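You operate a simulated robot arm through the tools that you are given. There is no shell and no other tool.

You are at the controls of a simulated robot arm. One attempt, no reset.

JOB
Clean the flux stain off the board in the turner.
Fine: wet the swab in the cleaner tub and rub till no stain is left; put the swab back and shut the tub's lid. Set down upright: cleaning swab. What is to be rubbed or washed off counts as gone when no trace of it is left.

The check looks at the end state, three seconds after you hand in, the way a careful person would. Anything else that was tipped, shoved, dropped, spilled or broken makes it a failure. Lids that push on must go on centred and level and be pressed home; caps that screw on are set level and turned clockwise until they are tight.

ROBOT AND FRAMES
A 7-joint arm with a two-finger parallel gripper, fixed in place. Base frame: the origin is at the foot of the arm, x ahead of it, y to its left, z up; the work surface is at about z = 800. Readings come in mm, degrees, newtons and seconds.
Its first joint turns from -149.0 to 149.0 degrees. Payload 3.43 kg.
The tool frame sits at the grasp point between the pads (the TCP): z along the fingers, y along the line on which they close. The tips reach 30 mm beyond it. The gripper opens to 94 mm. The fingers are 28 mm wide and 10 mm thick; the gripper's body (50 by 96 mm) begins 55 mm behind the TCP.
Orientation is that of the tool frame in the base frame, as a unit quaternion [x, y, z, w]. With the fingers straight down and closing along the base's y, the tool's x points along the base's -x, its y along +y and its z along -z.

CONTROLS
- The arm moves only by the tool apply_moves. Its argument "targets" is a list of rows, each an object of numbers (a shift or turn left out is 0, a gripper value left out holds the last): "wx", "wy", "wz": the turn, a rotation vector about the tool's x, y, z in units of 8 degrees (1.0 is 8 degrees); "x", "y", "z": the shift along the tool's x, y, z in units of 25 mm (1.0 is 25 mm); "claw": the closure, from 0 (fully open) to 1 (shut). In form: [{"wx": .., "wy": .., "wz": .., "x": .., "y": .., "z": .., "claw": ..}, ...]. A call has 1 to 20 rows; each row shifts and turns the commanded pose from where the row before left it, along the tool's axes as they then stand. A call with a number of a shift or a turn outside -1 to 1 is refused whole. Each row takes 0.2 s and may step no farther than 50 mm and 8.6 degrees from the row before; otherwise, or with a gripper value out of range, the whole call is refused. Where a pose cannot be reached the arm comes as near as it can. A force on the tool above 60 N (or 10 N above the force at the start of the call, whichever is more), or a blocked arm, ends the call early, and 0.2 s more pass. Each finger travels about 45 mm/s and halts on what it meets, pressing with about 20 N; the grip force reading is that of the motor and also rises with nothing between the fingers. The clock runs only during rows and for 0.2 s after the last one: add rows that do not move to give the fingers time. The reply holds the time, the measured pose of the TCP, the force on the tool along the base axes, the opening and the grip force, in the units named above and with some noise, with the torque about the TCP (base axes, N m) and any sound that the robot's microphone picked up.
- Cameras (640 x 400 px; columns grow to the right, rows downward): "scene" is fixed at [399.3, 648.8, 1428.2]; the picture's right is [0.17, -0.99, 0.00], its down [-0.80, -0.14, -0.58] and it looks along [0.57, 0.10, -0.81] (base axes); focal length 214 px, centre (320, 200). "wrist" rides on the gripper at [76, 14, -102] in the tool frame; the picture's right is [-0.18, 0.98, 0.00], its down [-0.75, -0.14, -0.64] and it looks along [-0.63, -0.12, 0.77] (tool axes); focal length 243 px, centre (320, 200). There is no depth. A picture from a camera that has moved, and an enlarged one, comes with that camera's place and axes in the base frame and with its lens.
- grab_frame(camera): a new picture of that camera. It takes no simulated time.
- close_up(camera, box): a new picture of the part [left, top, right, bottom] of that camera's present view, enlarged. It takes no simulated time.
- finish_job(): hands the job in; it is judged then, once.

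Nothing tells you positions but the pictures and the camera data. Unless the task says otherwise, let go and move clear before handing in.

The tools are called after "Emit:" as name(argument=value, ...) on one line, values as JSON. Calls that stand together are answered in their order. apply_moves: Moves the arm, as the interface text tells. Its arguments: {"type":"object","properties":{"targets":{"type":"array","items":{"type":"object","properties":{"wx":{"type":"number"},"wy":{"type":"number"},"wz":{"type":"number"},"x":{"type":"number"},"y":{"type":"number"},"z":{"type":"number"},"claw":{"type":"number"}}}}},"required":["targets"]} The other tools are called the same way: grab_frame (camera) takes a picture; close_up (camera, box) takes an enlarged picture of a part of a camera's view; finish_job () hands the job in.

At the start:

```text
time_s: 0.0
tool_pos: [765.4, 624.4, 1181.2]
ee_rot: [0.0, 1.0, 0.0, 0.0]
contact_force: [0.0, -0.4, -0.2]
wrist_torque: [0.0, 0.0, -0.02]
gripper_width: 93.9
grasp_force: 0.1
```

scene: 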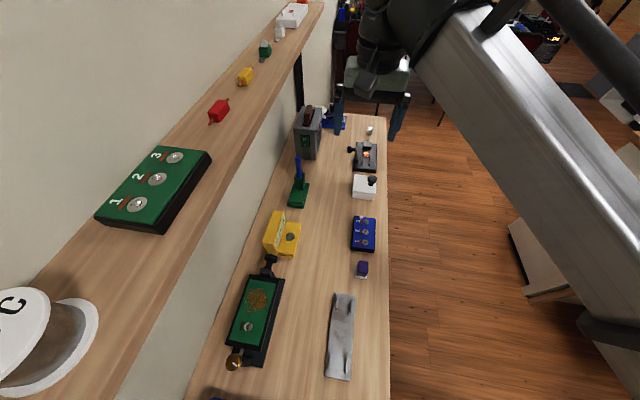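
wrist: 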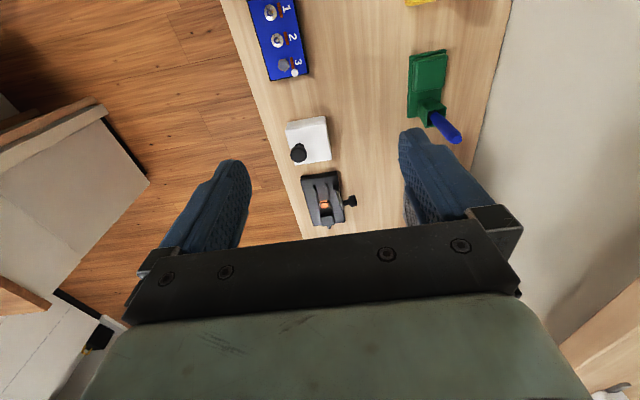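

I see a bench with a board in a turner (green board with a brown stain), a yellow tub with an open lid, and a blue-handled swab in a green stand. I'll look closer before moving.

Emit:
close_up(camera="scene", box=[200, 200, 400, 400])

Emit:
close_up(camera="scene", box=[250, 90, 410, 270])

Emit:
close_up(camera="wrist", box=[220, 0, 520, 240])

```text
2.00 times, centred on (300, 300) of scene
camera zoom: at [399.3, 648.8, 1428.2], right [0.17, -0.99, 0.0], down [-0.8, -0.14, -0.58], along [0.57, 0.1, -0.81], focal length 429 px, centre (360, 0)
```

zoom: 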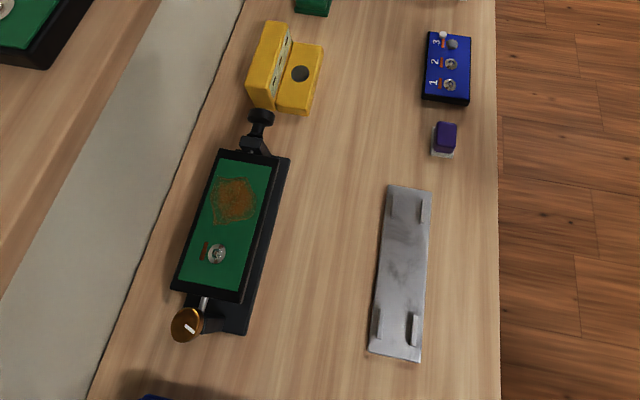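

```text
2.22 times, centred on (330, 180) of scene
camera zoom: at [399.3, 648.8, 1428.2], right [0.17, -0.99, 0.0], down [-0.8, -0.14, -0.58], along [0.57, 0.1, -0.81], focal length 477 px, centre (298, 244)
```

zoom: 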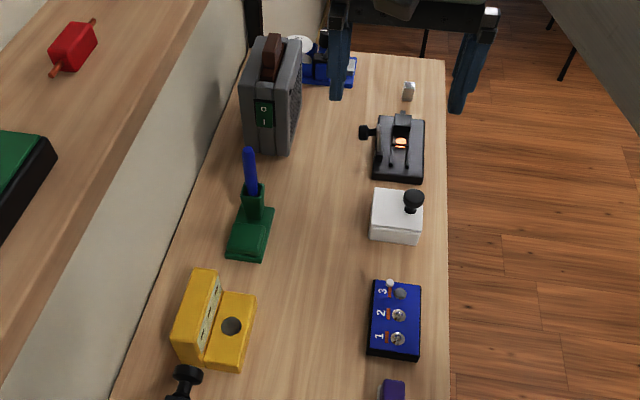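

```text
1.67 times, centred on (370, 120) of wrist
camera zoom: at [689.2, 637.9, 1284.5], right [0.18, 0.98, 0.0], down [0.75, -0.14, 0.64], along [0.63, -0.12, -0.77], focal length 404 px, centre (237, 333)
```

zoom: 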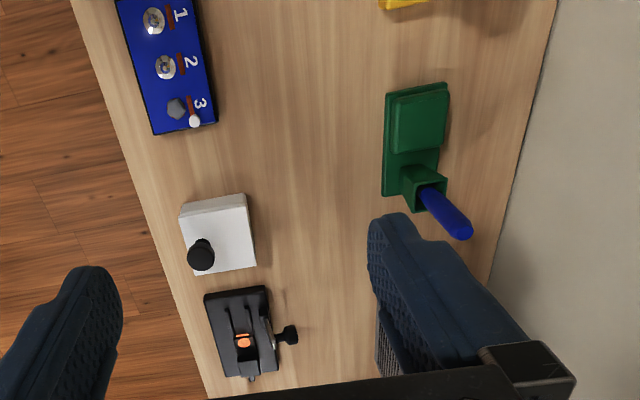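

The swab's blue handle is near (885, 806), its top at z≈944, which is far out for this arm. I need the shelf's height and edge, so I'll look at the lower-right part of the wrist view and the board more closely.

Emit:
close_up(camera="wrist", box=[480, 200, 640, 400])

Emit:
close_up(camera="scene", box=[215, 250, 295, 380])

Emit:
close_up(camera="scene", box=[255, 140, 325, 260])

Emit:
close_up(camera="scene", box=[180, 0, 340, 130])

```text
2.00 times, centred on (560, 300) of wrist
camera zoom: at [689.2, 637.9, 1284.5], right [0.18, 0.98, 0.0], down [0.75, -0.14, 0.64], along [0.63, -0.12, -0.77], focal length 485 px, centre (-160, 0)
```

zoom: 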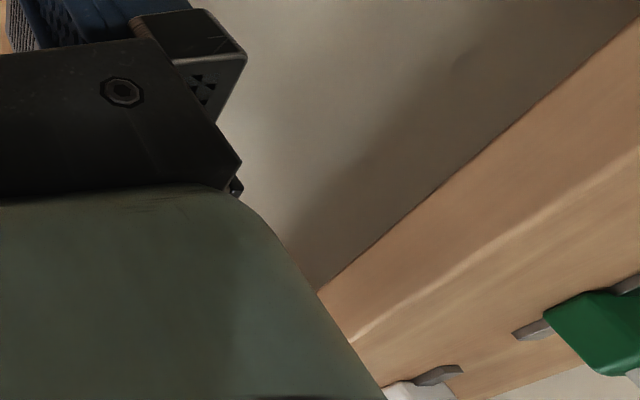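

```text
3.08 times, centred on (255, 315) of scene
camera zoom: at [399.3, 648.8, 1428.2], right [0.17, -0.99, 0.0], down [-0.8, -0.14, -0.58], along [0.57, 0.1, -0.81], focal length 660 px, centre (520, -154)
```

zoom: 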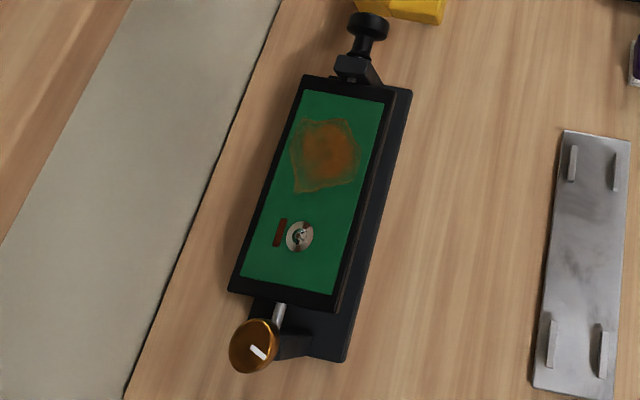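

```text
3.33 times, centred on (290, 200) of scene
camera zoom: at [399.3, 648.8, 1428.2], right [0.17, -0.99, 0.0], down [-0.8, -0.14, -0.58], along [0.57, 0.1, -0.81], focal length 715 px, centre (420, 200)
```

zoom: 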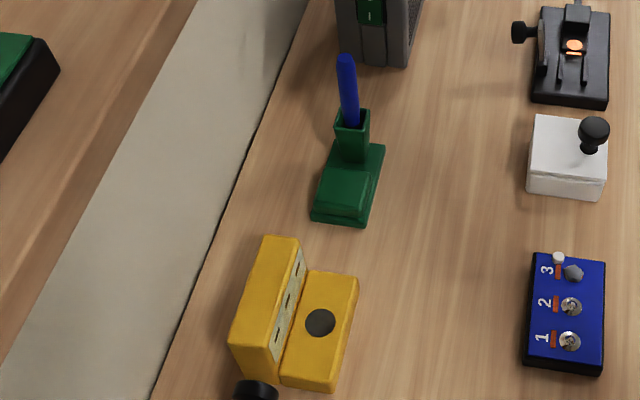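

```text
3.08 times, centred on (260, 65) of scene
camera zoom: at [399.3, 648.8, 1428.2], right [0.17, -0.99, 0.0], down [-0.8, -0.14, -0.58], along [0.57, 0.1, -0.81], focal length 660 px, centre (505, 615)
```

zoom: 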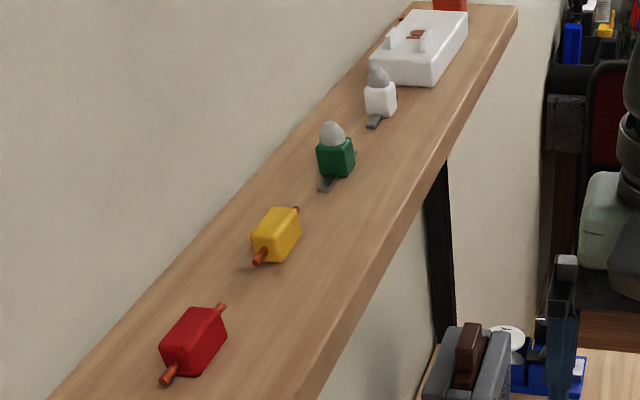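

The shelf's lower front edge works out to about y≈801, z≈1203, so the swab stand, tub and board sit under it and the tool has to reach in tilted outward. First I'll yaw the tool toward the swab's azimuth (~42°) and start tilting it outward.

Emit:
apply_moves(targets=[{"wz": -0.875, "claw": 0}, {"wz": -0.875}, {"wz": -0.875}, {"wz": -0.875}, {"wz": -0.875}, {"wz": -0.875}, {"wy": -1}, {"wy": -1}, {"wy": -1}, {"wy": -1}, {"wy": -1}])

Emit:
grab_frame(camera="wrist")

Emit:
grab_frame(camera="scene")

```text
time_s: 2.4
tool_pos: [766.2, 623.9, 1181.6]
ee_rot: [-0.338, 0.877, 0.123, 0.32]
contact_force: [0.0, 0.2, 0.2]
wrist_torque: [-0.01, -0.02, 0.01]
gripper_width: 94.0
grasp_force: 0.0
```

```text
taken
camera wrist: at [663.0, 550.7, 1211.3], right [-0.55, 0.82, 0.12], down [0.22, 0.0, 0.98], along [0.8, 0.57, -0.18], focal length 243 px, centre (320, 200)
```

wrist: 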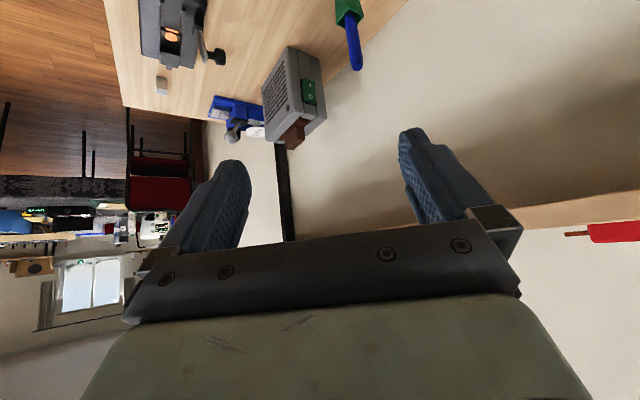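

```text
taken
```

scene: 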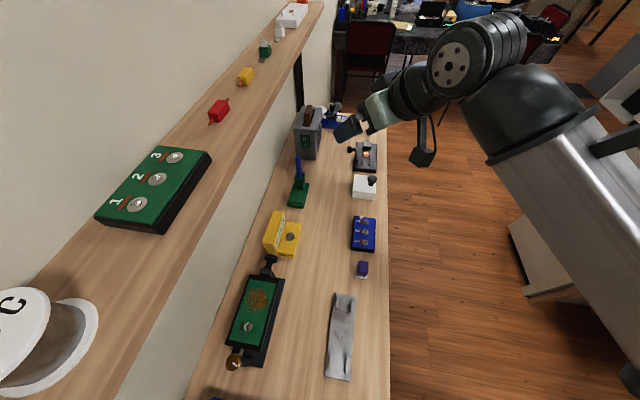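

The rotation worked and the arm stays clear of the shelf. Next I'll move along the tool axis to a standoff about 100 mm short of the swab handle, to check reach and see it better.

Emit:
apply_moves(targets=[{"x": 0.033, "y": 0.184, "z": 0.8}, {"x": 0.033, "y": 0.184, "z": 0.8}, {"x": 0.033, "y": 0.184, "z": 0.8}, {"x": 0.033, "y": 0.184, "z": 0.8}, {"x": 0.033, "y": 0.184, "z": 0.8}, {"x": 0.033, "y": 0.184, "z": 0.8}, {"x": 0.033, "y": 0.184, "z": 0.8}, {"x": 0.033, "y": 0.184, "z": 0.8}, {"x": 0.033, "y": 0.184, "z": 0.8}])

Emit:
grab_frame(camera="wrist")

Emit:
grab_frame(camera="scene")

```text
time_s: 4.4
tool_pos: [820.6, 727.8, 1037.2]
ee_rot: [-0.337, 0.877, 0.123, 0.32]
contact_force: [0.6, -0.6, -0.6]
wrist_torque: [0.0, 0.0, 0.0]
gripper_width: 93.8
grasp_force: 0.0
```

```text
taken
camera wrist: at [717.6, 655.1, 1067.7], right [-0.55, 0.82, 0.12], down [0.22, 0.01, 0.98], along [0.8, 0.57, -0.18], focal length 243 px, centre (320, 200)
```

wrist: 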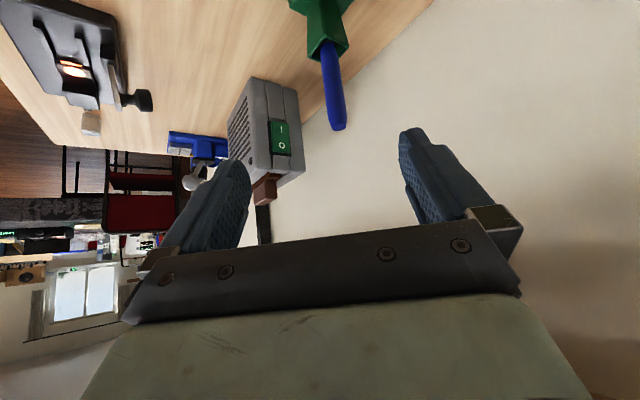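

```text
taken
```

scene: 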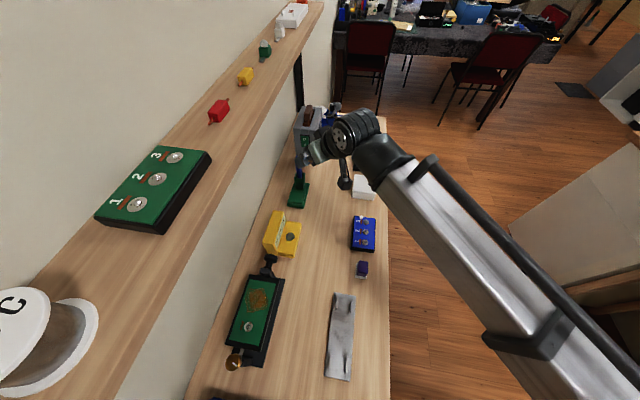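

Reach is fine here. The handle's top is near (884, 806, 950) and the socket rim near z≈860, so I'll centre it between the fingers and go most of the way in, then check.

Emit:
apply_moves(targets=[{"y": 0.2, "z": 0.8}, {"y": 0.2, "z": 0.8}, {"y": 0.2, "z": 0.8}, {"x": 0.07, "z": 0.8}, {"x": 0.07, "z": 0.8}, {}])

Emit:
grab_frame(camera="wrist")

Emit:
close_up(camera="scene", box=[255, 100, 355, 220])

```text
time_s: 5.8
tool_pos: [857.3, 780.3, 960.7]
ee_rot: [-0.337, 0.877, 0.123, 0.319]
contact_force: [-0.7, -0.6, -0.2]
wrist_torque: [0.0, 0.0, 0.0]
gripper_width: 94.1
grasp_force: 0.1
```

```text
taken
camera wrist: at [754.3, 708.3, 990.2], right [-0.55, 0.82, 0.12], down [0.22, 0.01, 0.98], along [0.8, 0.57, -0.18], focal length 243 px, centre (320, 200)
```

wrist: 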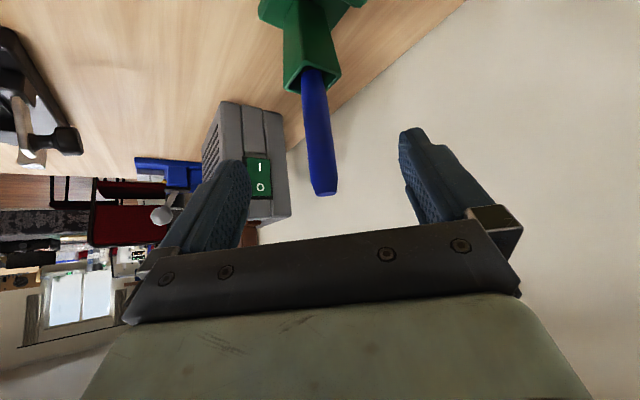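

```text
3.33 times, centred on (305, 160) of scene
camera zoom: at [399.3, 648.8, 1428.2], right [0.17, -0.99, 0.0], down [-0.8, -0.14, -0.58], along [0.57, 0.1, -0.81], focal length 715 px, centre (370, 333)
```

zoom: 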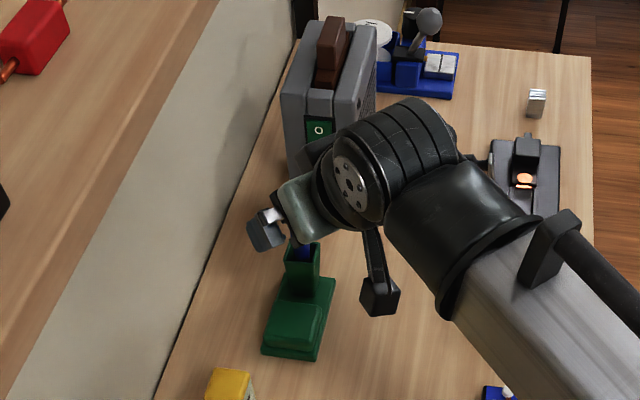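

The handle is centred between the fingers (within ~1 mm). I'll go in the remaining 57 mm along the tool axis and check before closing.

Emit:
apply_moves(targets=[{"y": 0.04, "z": 0.6}, {"z": 0.6}, {"z": 0.6}, {"z": 0.5}, {}])

Emit:
grab_frame(camera="wrist")

Emit:
close_up(camera="scene", box=[255, 100, 355, 220])

```text
time_s: 7.0
tool_pos: [882.7, 806.8, 915.5]
ee_rot: [-0.337, 0.878, 0.122, 0.319]
contact_force: [-0.9, -0.3, -0.2]
wrist_torque: [0.02, 0.02, -0.01]
gripper_width: 94.0
grasp_force: 0.0
```

```text
taken
camera wrist: at [780.5, 733.7, 945.2], right [-0.55, 0.82, 0.12], down [0.22, 0.01, 0.98], along [0.8, 0.57, -0.18], focal length 243 px, centre (320, 200)
```

wrist: 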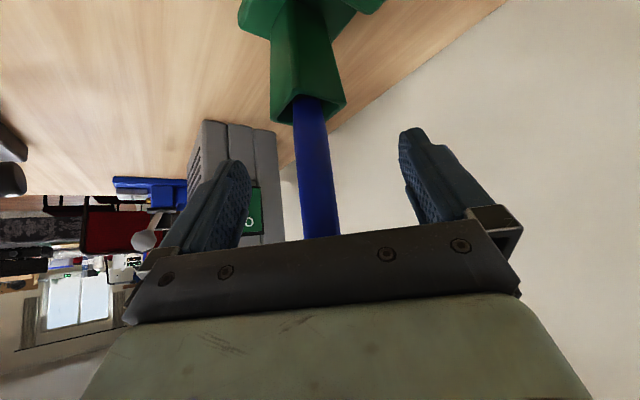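

```text
3.33 times, centred on (305, 160) of scene
camera zoom: at [399.3, 648.8, 1428.2], right [0.17, -0.99, 0.0], down [-0.8, -0.14, -0.58], along [0.57, 0.1, -0.81], focal length 715 px, centre (370, 333)
```

zoom: 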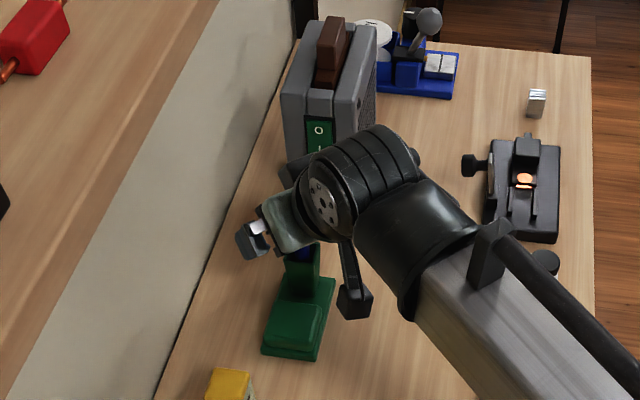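

The handle sits centred between the pads at grip height, so I'll close on it.

Emit:
apply_moves(targets=[{"claw": 1}, {}, {}, {}, {}, {}, {}])

Emit:
grab_frame(camera="wrist")

```text
time_s: 8.6
tool_pos: [882.8, 805.4, 915.7]
ee_rot: [-0.337, 0.877, 0.122, 0.319]
contact_force: [-0.3, -0.5, -0.8]
wrist_torque: [-0.05, -0.02, 0.01]
gripper_width: 21.6
grasp_force: 19.9
```

```text
taken
camera wrist: at [780.5, 733.6, 945.2], right [-0.55, 0.82, 0.12], down [0.22, 0.01, 0.98], along [0.8, 0.57, -0.18], focal length 243 px, centre (320, 200)
```

wrist: 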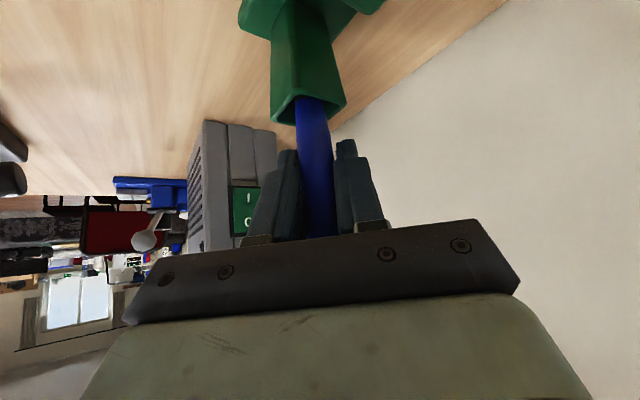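

The grip is firm (21.6 mm, 20 N). I'll lift the swab straight up slowly, about 75 mm, and look.

Emit:
apply_moves(targets=[{"x": -0.321, "z": -0.383}, {"x": -0.321, "z": -0.383}, {"x": -0.321, "z": -0.383}, {"x": -0.321, "z": -0.383}, {"x": -0.321, "z": -0.383}, {"x": -0.321, "z": -0.383}, {}])

Emit:
grab_frame(camera="wrist")

Emit:
close_up(camera="scene", box=[255, 100, 355, 220])

```text
time_s: 10.2
tool_pos: [881.2, 805.7, 992.5]
ee_rot: [-0.338, 0.877, 0.123, 0.319]
contact_force: [-0.5, 0.0, -0.8]
wrist_torque: [0.02, -0.01, -0.02]
gripper_width: 21.5
grasp_force: 19.7
```

```text
taken
camera wrist: at [780.1, 733.6, 1021.5], right [-0.55, 0.82, 0.12], down [0.22, 0.01, 0.98], along [0.8, 0.57, -0.18], focal length 243 px, centre (320, 200)
```

wrist: 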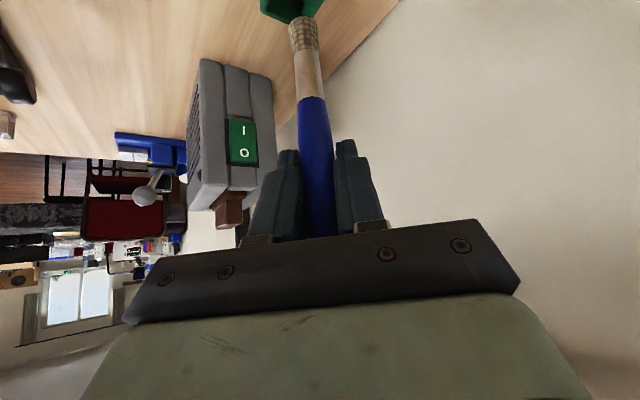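

```text
3.33 times, centred on (305, 160) of scene
camera zoom: at [399.3, 648.8, 1428.2], right [0.17, -0.99, 0.0], down [-0.8, -0.14, -0.58], along [0.57, 0.1, -0.81], focal length 715 px, centre (370, 333)
```

zoom: 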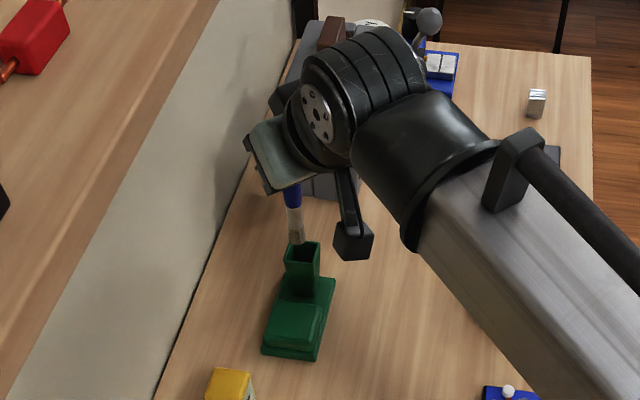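

The swab is out: its white tip is about 105 mm below the TCP, and it hangs vertical. I'll lift another 30 mm, then move toward −x and inward to a spot where the wrist camera can look at the tub.

Emit:
apply_moves(targets=[{"x": -0.386, "z": -0.46}, {"x": -0.386, "z": -0.46}, {"x": 0.344, "y": 0.2, "z": -0.289}, {"x": 0.688, "y": 0.4, "z": -0.578}, {"x": 0.688, "y": 0.4, "z": -0.578}, {"x": 0.688, "y": 0.4, "z": -0.578}, {"x": 0.688, "y": 0.4, "z": -0.578}, {"x": 0.688, "y": 0.4, "z": -0.578}, {"x": 0.688, "y": 0.4, "z": -0.578}, {"x": 0.688, "y": 0.4, "z": -0.578}, {"x": 0.688, "y": 0.4, "z": -0.578}, {"x": 0.688, "y": 0.4, "z": -0.578}, {"x": 0.688, "y": 0.4, "z": -0.578}, {"x": 0.344, "y": 0.2, "z": -0.289}, {}])

Emit:
grab_frame(camera="wrist")

Emit:
grab_frame(camera="scene")

```text
time_s: 13.4
tool_pos: [626.5, 721.5, 1020.5]
ee_rot: [-0.338, 0.877, 0.123, 0.319]
contact_force: [0.0, -0.2, -0.2]
wrist_torque: [-0.02, 0.01, 0.04]
gripper_width: 21.4
grasp_force: 19.6
```

```text
taken
camera wrist: at [523.9, 649.8, 1050.5], right [-0.55, 0.82, 0.12], down [0.22, 0.01, 0.98], along [0.8, 0.57, -0.18], focal length 243 px, centre (320, 200)
```

wrist: 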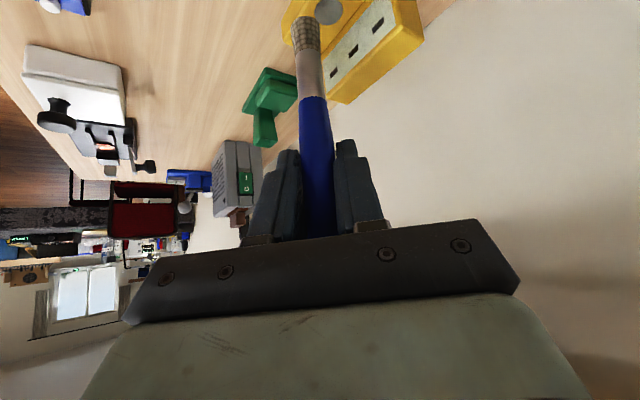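

```text
taken
```

scene: 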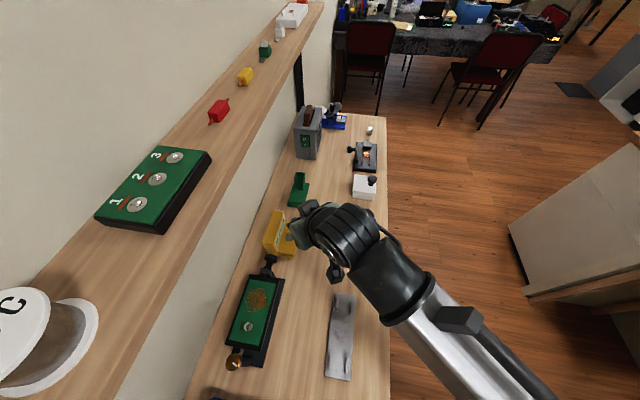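

The tub is just at the top edge of the wrist view, so I'll back off about 85 mm to see its opening and lid fully.

Emit:
apply_moves(targets=[{"x": 0.643, "y": 0.055, "z": -0.539}, {"x": 0.643, "y": 0.055, "z": -0.539}, {"x": 0.643, "y": 0.055, "z": -0.539}, {"x": 0.643, "y": 0.055, "z": -0.539}, {}])

Emit:
grab_frame(camera="wrist")

Emit:
close_up(camera="wrist", box=[260, 0, 440, 120])

```text
time_s: 14.6
tool_pos: [560.2, 669.8, 1021.3]
ee_rot: [-0.337, 0.877, 0.123, 0.319]
contact_force: [0.8, 0.1, -1.4]
wrist_torque: [0.01, 0.0, 0.02]
gripper_width: 21.3
grasp_force: 20.3
```

```text
taken
camera wrist: at [457.5, 596.9, 1050.6], right [-0.55, 0.82, 0.12], down [0.22, 0.01, 0.98], along [0.8, 0.57, -0.18], focal length 243 px, centre (320, 200)
```

wrist: 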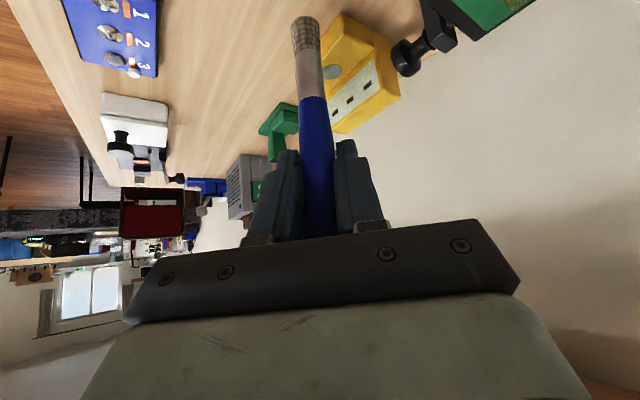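

```text
3.33 times, centred on (350, 60) of wrist
camera zoom: at [457.5, 596.9, 1050.6], right [-0.55, 0.82, 0.12], down [0.22, 0.01, 0.98], along [0.8, 0.57, -0.18], focal length 809 px, centre (220, 667)
```

zoom: 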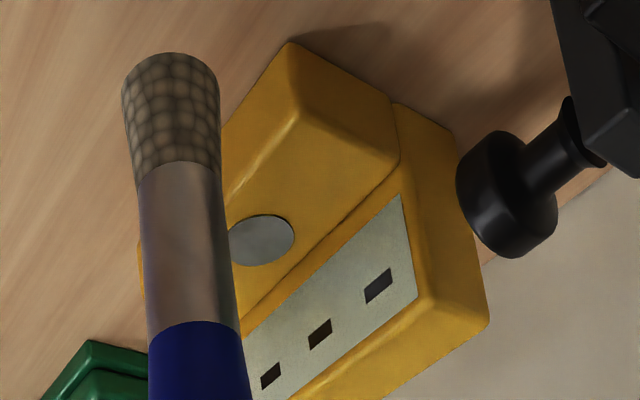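

The tub hole is near (671, 791, 825) and about 29 mm across; its thick lid stands open just behind it (+y side). I'll measure the lid more exactly before dipping.

Emit:
close_up(camera="scene", box=[255, 200, 315, 265])

Emit:
close_up(camera="wrist", box=[310, 0, 420, 150])

Emit:
close_up(camera="scene", box=[215, 245, 295, 375])

```text
6.15 times, centred on (285, 232) of scene
camera zoom: at [399.3, 648.8, 1428.2], right [0.17, -0.99, 0.0], down [-0.8, -0.14, -0.58], along [0.57, 0.1, -0.81], focal length 1320 px, centre (535, 0)
```

zoom: 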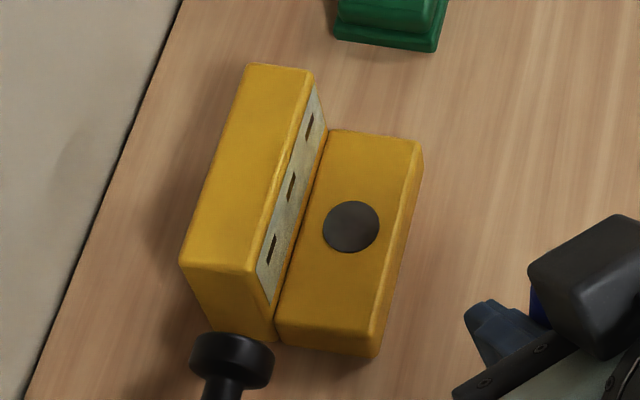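

```text
2.67 times, centred on (365, 75) of wrist
camera zoom: at [457.5, 596.9, 1050.6], right [-0.55, 0.82, 0.12], down [0.22, 0.01, 0.98], along [0.8, 0.57, -0.18], focal length 647 px, centre (200, 533)
```

zoom: 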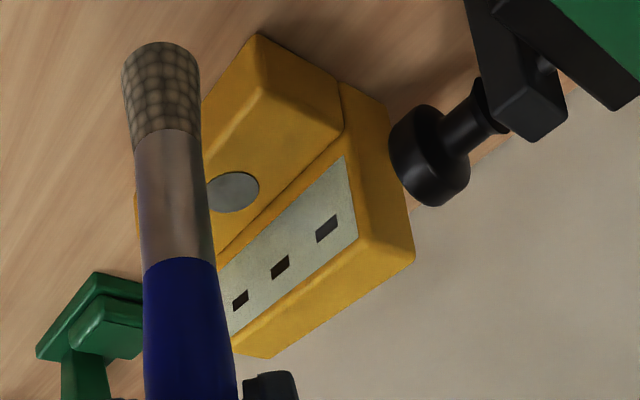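

```text
3.08 times, centred on (255, 310) of scene
camera zoom: at [399.3, 648.8, 1428.2], right [0.17, -0.99, 0.0], down [-0.8, -0.14, -0.58], along [0.57, 0.1, -0.81], focal length 660 px, centre (520, -138)
```

zoom: 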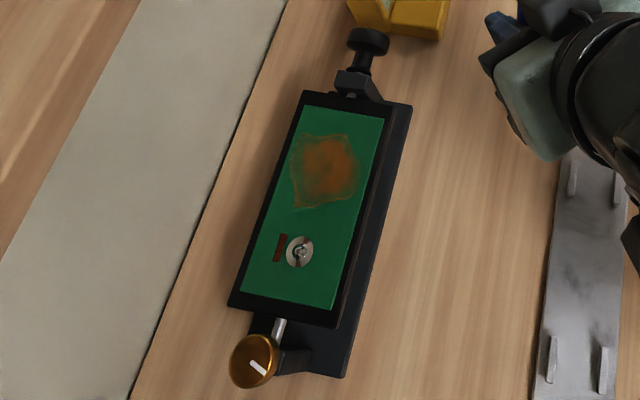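

The standing block seems to reach from z≈880 down to the table, so I need to understand how the lid is hinged. I'll zoom in for seams.

Emit:
close_up(camera="wrist", box=[345, 10, 395, 60])

Emit:
close_up(camera="scene", box=[268, 232, 300, 260])

Emit:
close_up(camera="scene", box=[275, 205, 305, 235])

```text
8.00 times, centred on (370, 35) of wrist
camera zoom: at [457.5, 596.9, 1050.6], right [-0.55, 0.82, 0.12], down [0.22, 0.01, 0.98], along [0.8, 0.57, -0.18], focal length 1941 px, centre (-80, 1520)
```

zoom: 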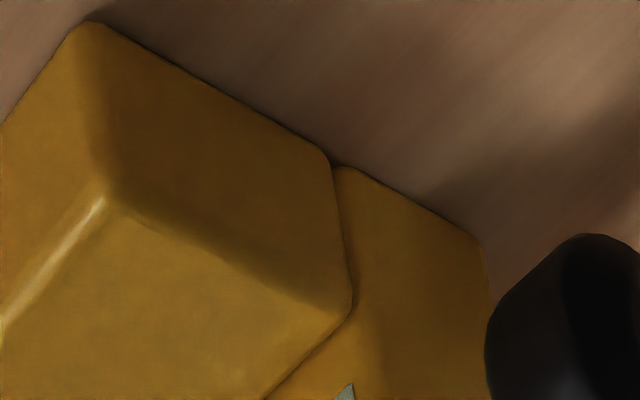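

```text
14.29 times, centred on (284, 246) of scene
camera zoom: at [399.3, 648.8, 1428.2], right [0.17, -0.99, 0.0], down [-0.8, -0.14, -0.58], along [0.57, 0.1, -0.81], focal length 3064 px, centre (834, -457)
```

zoom: 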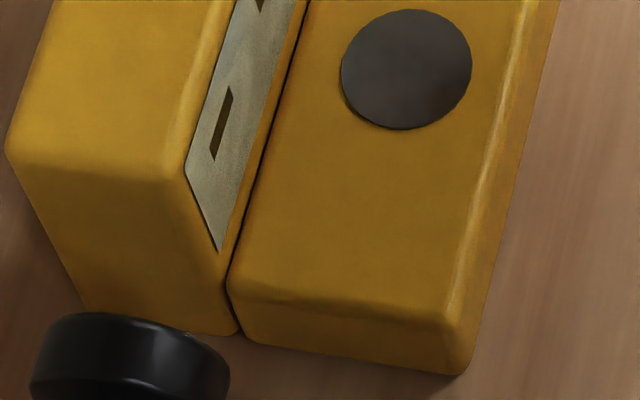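

```text
13.33 times, centred on (290, 220) of scene
camera zoom: at [399.3, 648.8, 1428.2], right [0.17, -0.99, 0.0], down [-0.8, -0.14, -0.58], along [0.57, 0.1, -0.81], focal length 2860 px, centre (720, -67)
```

zoom: 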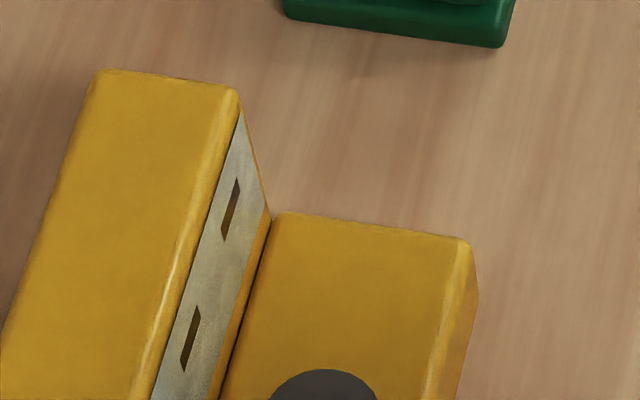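

The yellow object looks like two solid blocks with a slotted plate, so it may not be the tub at all. I'll inspect the other objects for a real tub with a lid.

Emit:
close_up(camera="scene", box=[345, 165, 385, 205])

Emit:
close_up(camera="scene", box=[345, 210, 385, 285])

Emit:
close_up(camera="scene", box=[290, 95, 390, 175])

Emit:
close_up(camera="wrist", box=[60, 0, 240, 200])

Emit:
close_up(camera="scene", box=[180, 330, 400, 400])

```text
10.00 times, centred on (365, 185) of scene
camera zoom: at [399.3, 648.8, 1428.2], right [0.17, -0.99, 0.0], down [-0.8, -0.14, -0.58], along [0.57, 0.1, -0.81], focal length 2145 px, centre (-130, 350)
```

zoom: 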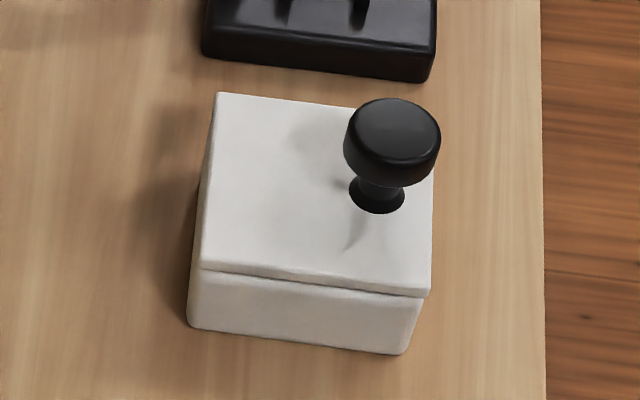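

```text
5.33 times, centred on (365, 248) of scene
camera zoom: at [399.3, 648.8, 1428.2], right [0.17, -0.99, 0.0], down [-0.8, -0.14, -0.58], along [0.57, 0.1, -0.81], focal length 1144 px, centre (80, -53)
```

zoom: 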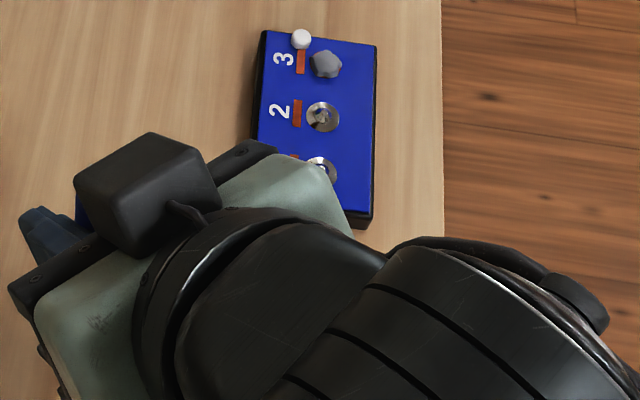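

```text
5.00 times, centred on (340, 135) of scene
camera zoom: at [399.3, 648.8, 1428.2], right [0.17, -0.99, 0.0], down [-0.8, -0.14, -0.58], along [0.57, 0.1, -0.81], focal length 1072 px, centre (220, 525)
```

zoom: 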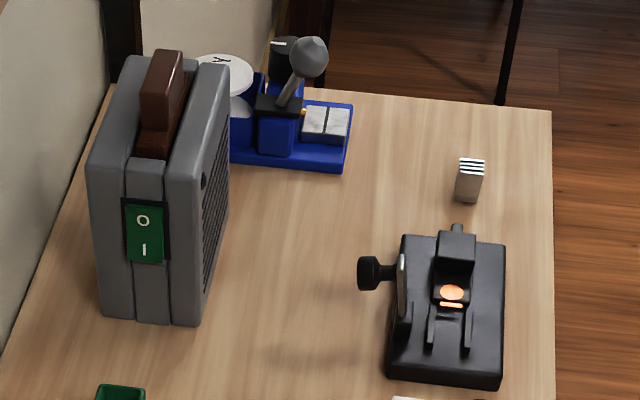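

```text
2.00 times, centred on (150, 100) of wrist
camera zoom: at [457.5, 596.9, 1050.6], right [-0.55, 0.82, 0.12], down [0.22, 0.01, 0.98], along [0.8, 0.57, -0.18], focal length 485 px, centre (660, 400)
```

zoom: 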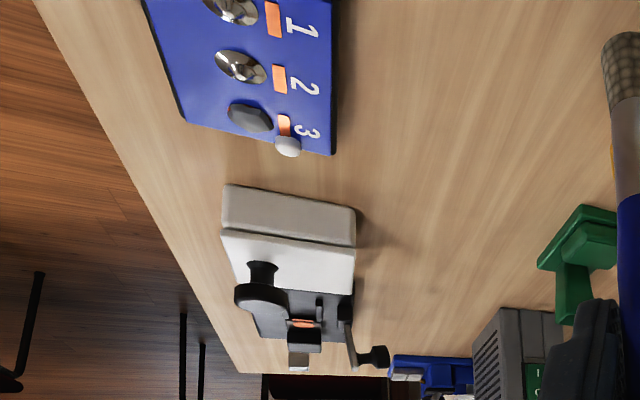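

```text
2.91 times, centred on (290, 365) of scene
camera zoom: at [399.3, 648.8, 1428.2], right [0.17, -0.99, 0.0], down [-0.8, -0.14, -0.58], along [0.57, 0.1, -0.81], focal length 624 px, centre (407, -280)
```

zoom: 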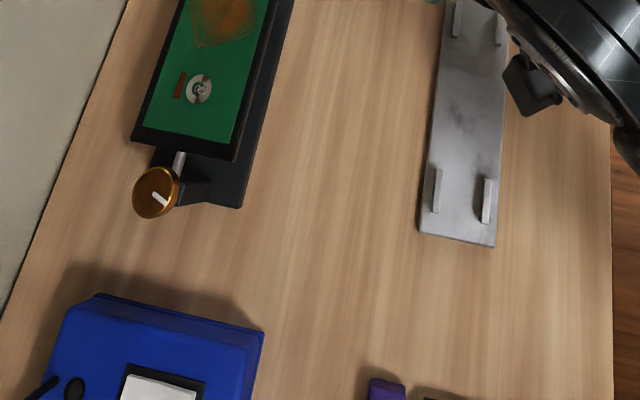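

The white box with a seam and a black knob looks like the lidded cleaner tub (about x 871–945, y 537–615), and the knob sits on its −y side. Before deciding, I'll carry the swab over for a closer look at it and at the small purple item.

Emit:
apply_moves(targets=[{"y": -0.5, "x": -0.08, "z": 0.05}, {"y": -0.93, "x": -0.167, "z": 0.097}, {"y": -0.93, "x": -0.167, "z": 0.097}, {"y": -0.93, "x": -0.167, "z": 0.097}, {"y": -0.93, "x": -0.167, "z": 0.097}, {"y": -0.93, "x": -0.167, "z": 0.097}, {"y": -0.93, "x": -0.167, "z": 0.097}, {"y": -0.93, "x": -0.167, "z": 0.097}, {"y": -0.93, "x": -0.167, "z": 0.097}, {"y": -0.93, "x": -0.167, "z": 0.097}, {"y": -0.93, "x": -0.167, "z": 0.097}, {"y": -0.93, "x": -0.167, "z": 0.097}, {"y": -0.5, "x": -0.08, "z": 0.05}, {}])

Emit:
grab_frame(camera="wrist")

Emit:
grab_frame(camera="scene")

```text
time_s: 17.6
tool_pos: [788.4, 500.5, 1031.4]
ee_rot: [-0.337, 0.877, 0.122, 0.319]
contact_force: [0.4, -0.5, -1.0]
wrist_torque: [0.0, 0.0, 0.02]
gripper_width: 21.1
grasp_force: 20.1
```

```text
taken
camera wrist: at [686.5, 426.9, 1061.4], right [-0.55, 0.82, 0.12], down [0.22, 0.01, 0.98], along [0.8, 0.57, -0.18], focal length 243 px, centre (320, 200)
```

wrist: 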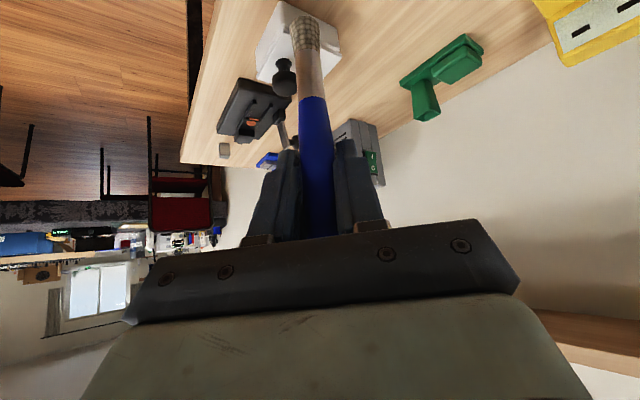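

```text
taken
```

scene: 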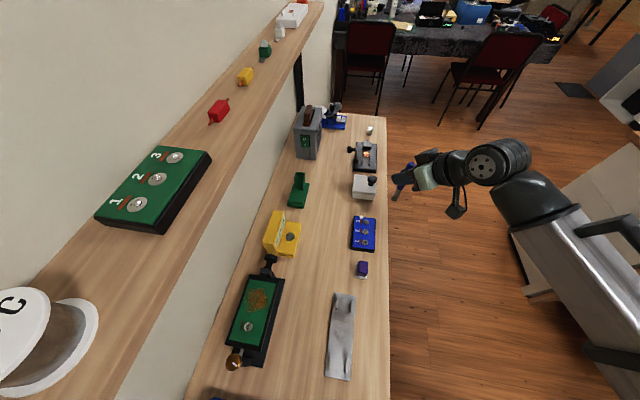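

Emit:
close_up(camera="scene", box=[350, 255, 375, 285])

Emit:
close_up(camera="scene", box=[345, 165, 385, 205])

Emit:
close_up(camera="wrist", box=[200, 0, 360, 120])

Emit:
close_up(camera="scene", box=[255, 200, 315, 265])

```text
13.33 times, centred on (362, 270) of scene
camera zoom: at [399.3, 648.8, 1428.2], right [0.17, -0.99, 0.0], down [-0.8, -0.14, -0.58], along [0.57, 0.1, -0.81], focal length 2860 px, centre (-247, -733)
```

zoom: 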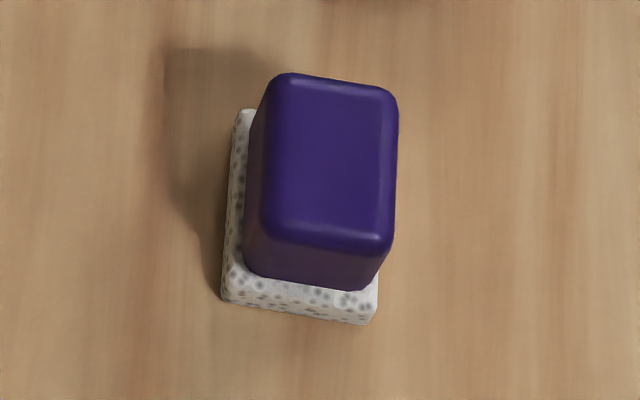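

```text
10.00 times, centred on (365, 185) of scene
camera zoom: at [399.3, 648.8, 1428.2], right [0.17, -0.99, 0.0], down [-0.8, -0.14, -0.58], along [0.57, 0.1, -0.81], focal length 2145 px, centre (-130, 350)
```

zoom: 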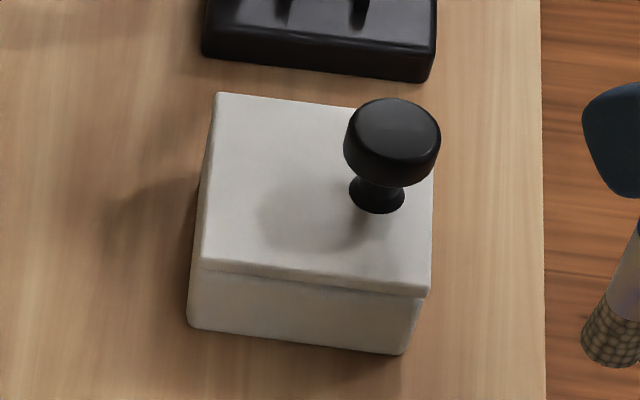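

```text
3.33 times, centred on (280, 60) of wrist
camera zoom: at [686.5, 426.9, 1061.4], right [-0.55, 0.82, 0.12], down [0.22, 0.01, 0.98], along [0.8, 0.57, -0.18], focal length 809 px, centre (453, 667)
```

zoom: 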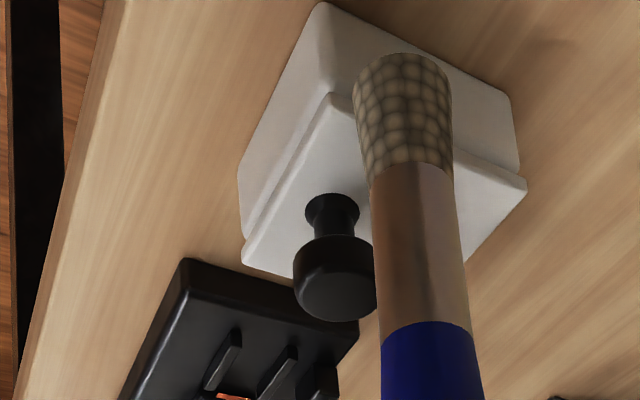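

```text
6.15 times, centred on (285, 232) of scene
camera zoom: at [399.3, 648.8, 1428.2], right [0.17, -0.99, 0.0], down [-0.8, -0.14, -0.58], along [0.57, 0.1, -0.81], focal length 1320 px, centre (535, 0)
```

zoom: 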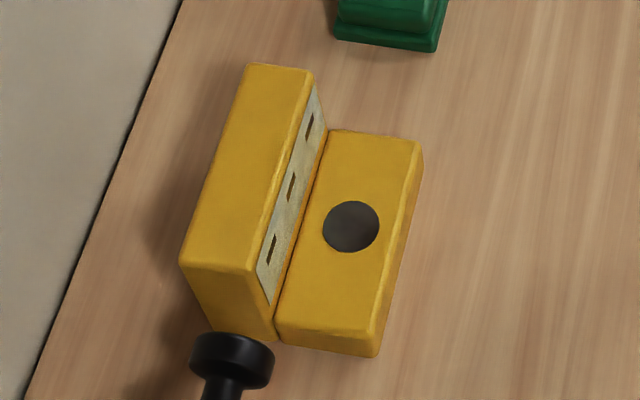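

The white box is clearly a lidded tub (knob base at about (911, 556), lid top z≈840), so I need a free gripper to open it. The yellow thing is a fixture and the purple item is an eraser. I'll take the swab back to directly above its holder first.

Emit:
apply_moves(targets=[{"x": -0.6264, "y": 0.5085, "z": 0.5652}, {"x": -0.6264, "y": 0.5085, "z": 0.5652}, {"x": -0.6264, "y": 0.5085, "z": 0.5652}, {"x": -0.6264, "y": 0.5085, "z": 0.5652}, {"x": -0.6264, "y": 0.5085, "z": 0.5652}, {"x": -0.6264, "y": 0.5085, "z": 0.5652}, {"x": -0.6264, "y": 0.5085, "z": 0.5652}, {"x": -0.6264, "y": 0.5085, "z": 0.5652}, {"x": -0.6264, "y": 0.5085, "z": 0.5652}, {"x": -0.6264, "y": 0.5085, "z": 0.5652}, {"x": -0.6264, "y": 0.5085, "z": 0.5652}, {"x": -0.6264, "y": 0.5085, "z": 0.5652}, {"x": -0.6262, "y": 0.5085, "z": 0.5646}, {}, {}])

Emit:
close_up(camera="wrist", box=[240, 0, 400, 120])

Emit:
close_up(camera="scene", box=[265, 130, 335, 210])

```text
time_s: 20.8
tool_pos: [883.4, 808.3, 1022.5]
ee_rot: [-0.337, 0.877, 0.122, 0.319]
contact_force: [-0.2, -0.3, -0.5]
wrist_torque: [0.0, 0.0, 0.02]
gripper_width: 21.5
grasp_force: 19.8
```

```text
3.33 times, centred on (320, 60) of wrist
camera zoom: at [780.7, 734.9, 1051.7], right [-0.55, 0.82, 0.12], down [0.22, 0.01, 0.98], along [0.8, 0.57, -0.18], focal length 809 px, centre (320, 667)
```

zoom: 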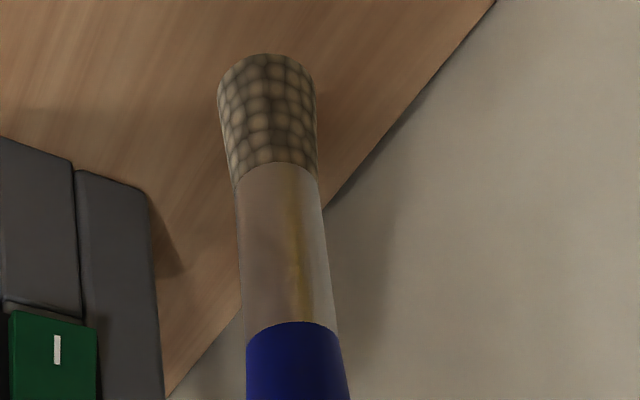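

```text
5.00 times, centred on (300, 170) of scene
camera zoom: at [399.3, 648.8, 1428.2], right [0.17, -0.99, 0.0], down [-0.8, -0.14, -0.58], along [0.57, 0.1, -0.81], focal length 1072 px, centre (420, 350)
```

zoom: 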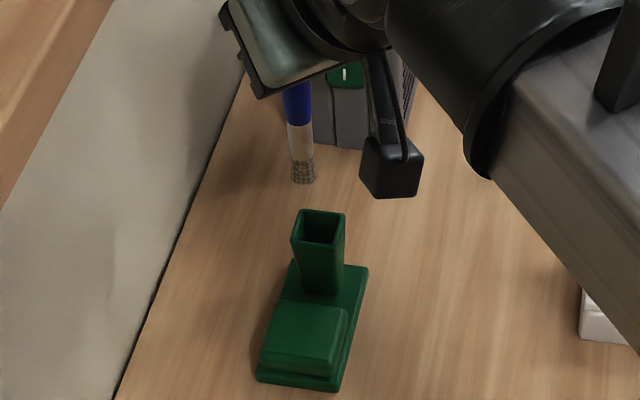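

The swab is above its holder, hanging exactly as when I lifted it. I'll re-read the pose to average out noise before lowering.

Emit:
apply_moves(targets=[{}])

Emit:
apply_moves(targets=[{}])

Emit:
apply_moves(targets=[{}])

```text
time_s: 21.2
tool_pos: [883.8, 807.7, 1022.5]
ee_rot: [-0.337, 0.877, 0.122, 0.319]
contact_force: [0.0, -0.5, -0.7]
wrist_torque: [0.04, 0.04, -0.01]
gripper_width: 21.4
grasp_force: 20.3
```

```text
time_s: 21.6
tool_pos: [882.8, 807.5, 1022.0]
ee_rot: [-0.337, 0.877, 0.123, 0.32]
contact_force: [-0.3, -0.1, -0.5]
wrist_torque: [0.0, 0.03, 0.01]
gripper_width: 21.3
grasp_force: 19.8
```

```text
time_s: 22.0
tool_pos: [883.5, 807.9, 1021.1]
ee_rot: [-0.337, 0.877, 0.123, 0.32]
contact_force: [-0.1, 0.6, -0.2]
wrist_torque: [0.05, 0.02, -0.02]
gripper_width: 21.3
grasp_force: 20.1
```

The average reads about 1–2 mm off from the grasp position, so I'll correct that and lower to just above the rim, then check alignment.

Emit:
apply_moves(targets=[{"x": 0.064, "y": -0.033, "z": -0.053}, {"x": 0.321, "z": 0.383}, {"x": 0.321, "z": 0.383}, {"x": 0.321, "z": 0.383}, {}, {}])

Emit:
close_up(camera="wrist", box=[240, 0, 400, 120])

Emit:
close_up(camera="scene", box=[275, 140, 325, 200])

```text
time_s: 23.4
tool_pos: [881.1, 804.1, 985.3]
ee_rot: [-0.337, 0.877, 0.123, 0.319]
contact_force: [0.3, 0.9, -0.4]
wrist_torque: [0.05, -0.02, 0.02]
gripper_width: 21.4
grasp_force: 19.7
```

```text
3.33 times, centred on (320, 60) of wrist
camera zoom: at [778.7, 731.6, 1014.6], right [-0.55, 0.82, 0.12], down [0.22, 0.01, 0.98], along [0.8, 0.57, -0.18], focal length 809 px, centre (320, 667)
```

zoom: 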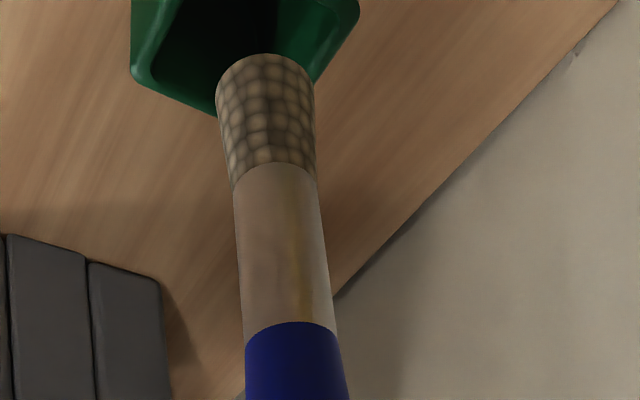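

```text
6.67 times, centred on (300, 170) of scene
camera zoom: at [399.3, 648.8, 1428.2], right [0.17, -0.99, 0.0], down [-0.8, -0.14, -0.58], along [0.57, 0.1, -0.81], focal length 1430 px, centre (453, 400)
```

zoom: 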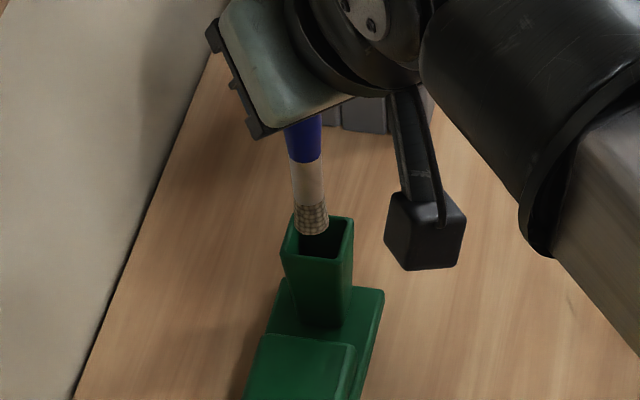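

The tip is about to enter the socket along the same line it came out on. I'll nudge 1 mm and lower in small steps while watching the force.

Emit:
apply_moves(targets=[{"x": -0.039, "y": 0.008, "z": 0.032}, {"x": 0.18, "z": 0.214}, {"x": 0.18, "z": 0.214}, {"x": 0.18, "z": 0.214}, {}])

Emit:
close_up(camera="wrist", box=[240, 0, 400, 120])

Emit:
close_up(camera="scene", box=[275, 140, 325, 200])

```text
time_s: 24.6
tool_pos: [881.4, 805.7, 964.0]
ee_rot: [-0.337, 0.877, 0.122, 0.32]
contact_force: [-0.4, 0.2, -0.6]
wrist_torque: [0.02, 0.01, -0.01]
gripper_width: 21.2
grasp_force: 19.9
```

```text
3.33 times, centred on (320, 60) of wrist
camera zoom: at [779.5, 732.4, 993.9], right [-0.55, 0.82, 0.12], down [0.22, 0.01, 0.98], along [0.8, 0.57, -0.18], focal length 809 px, centre (320, 667)
```

zoom: 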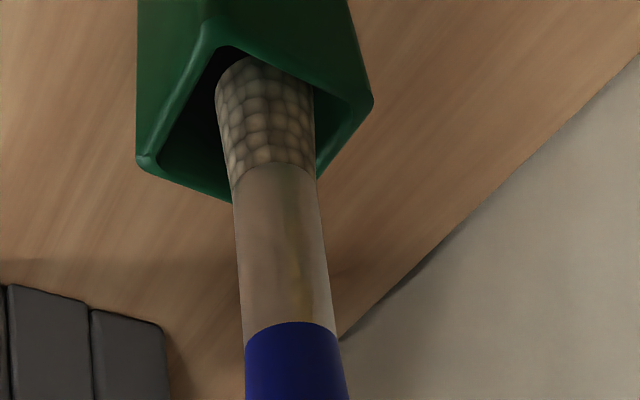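

```text
6.67 times, centred on (300, 170) of scene
camera zoom: at [399.3, 648.8, 1428.2], right [0.17, -0.99, 0.0], down [-0.8, -0.14, -0.58], along [0.57, 0.1, -0.81], focal length 1430 px, centre (453, 400)
```

zoom: 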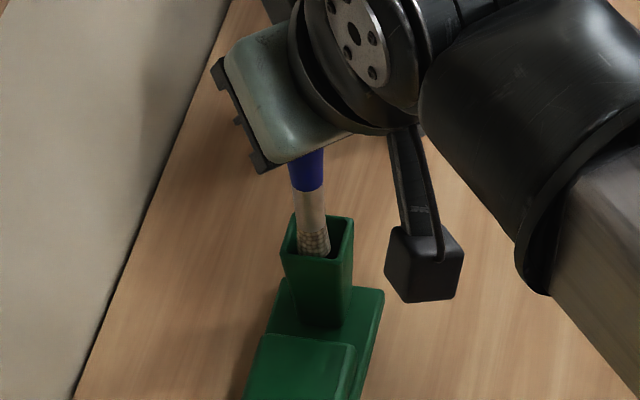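

The tip is inside the socket with room around it. I'll continue down to the original height.

Emit:
apply_moves(targets=[{"x": 0.18, "z": 0.214}, {"x": 0.18, "z": 0.214}, {"x": 0.18, "z": 0.214}, {"x": 0.18, "z": 0.214}, {"x": 0.18, "z": 0.214}, {"x": 0.13, "z": 0.153}, {}])

Emit:
close_up(camera="wrist", box=[220, 0, 420, 150])

```text
time_s: 26.2
tool_pos: [882.5, 805.5, 924.3]
ee_rot: [-0.337, 0.877, 0.122, 0.319]
contact_force: [0.9, 0.1, -0.6]
wrist_torque: [0.02, -0.13, 0.0]
gripper_width: 21.4
grasp_force: 19.7
```

```text
2.67 times, centred on (320, 75) of wrist
camera zoom: at [779.7, 732.5, 953.3], right [-0.55, 0.82, 0.12], down [0.22, 0.01, 0.98], along [0.8, 0.57, -0.18], focal length 647 px, centre (320, 533)
```

zoom: 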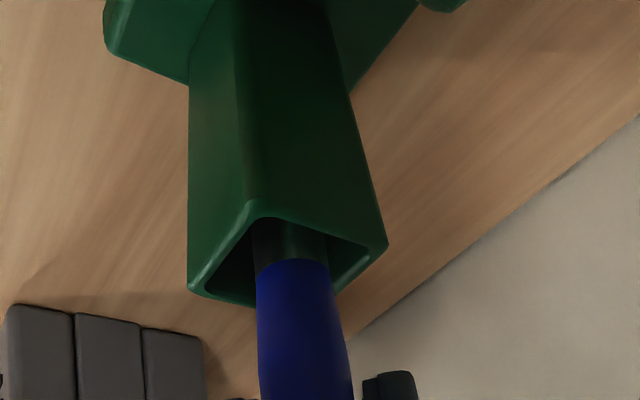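

Nearly seated, with about 8 mm left. I'll finish lowering gently.

Emit:
apply_moves(targets=[{"x": 0.08, "z": 0.095}, {"x": 0.08, "z": 0.095}, {}])

Emit:
apply_moves(targets=[{"x": 0.05, "z": 0.06}, {}])

```text
time_s: 27.0
tool_pos: [882.1, 803.7, 917.3]
ee_rot: [-0.337, 0.877, 0.123, 0.319]
contact_force: [-0.2, 0.7, -0.4]
wrist_torque: [0.01, -0.01, 0.02]
gripper_width: 21.4
grasp_force: 20.2
```

```text
time_s: 27.6
tool_pos: [882.7, 804.4, 915.2]
ee_rot: [-0.336, 0.877, 0.123, 0.32]
contact_force: [0.2, -0.3, -0.4]
wrist_torque: [-0.04, 0.0, 0.02]
gripper_width: 21.4
grasp_force: 19.9
```

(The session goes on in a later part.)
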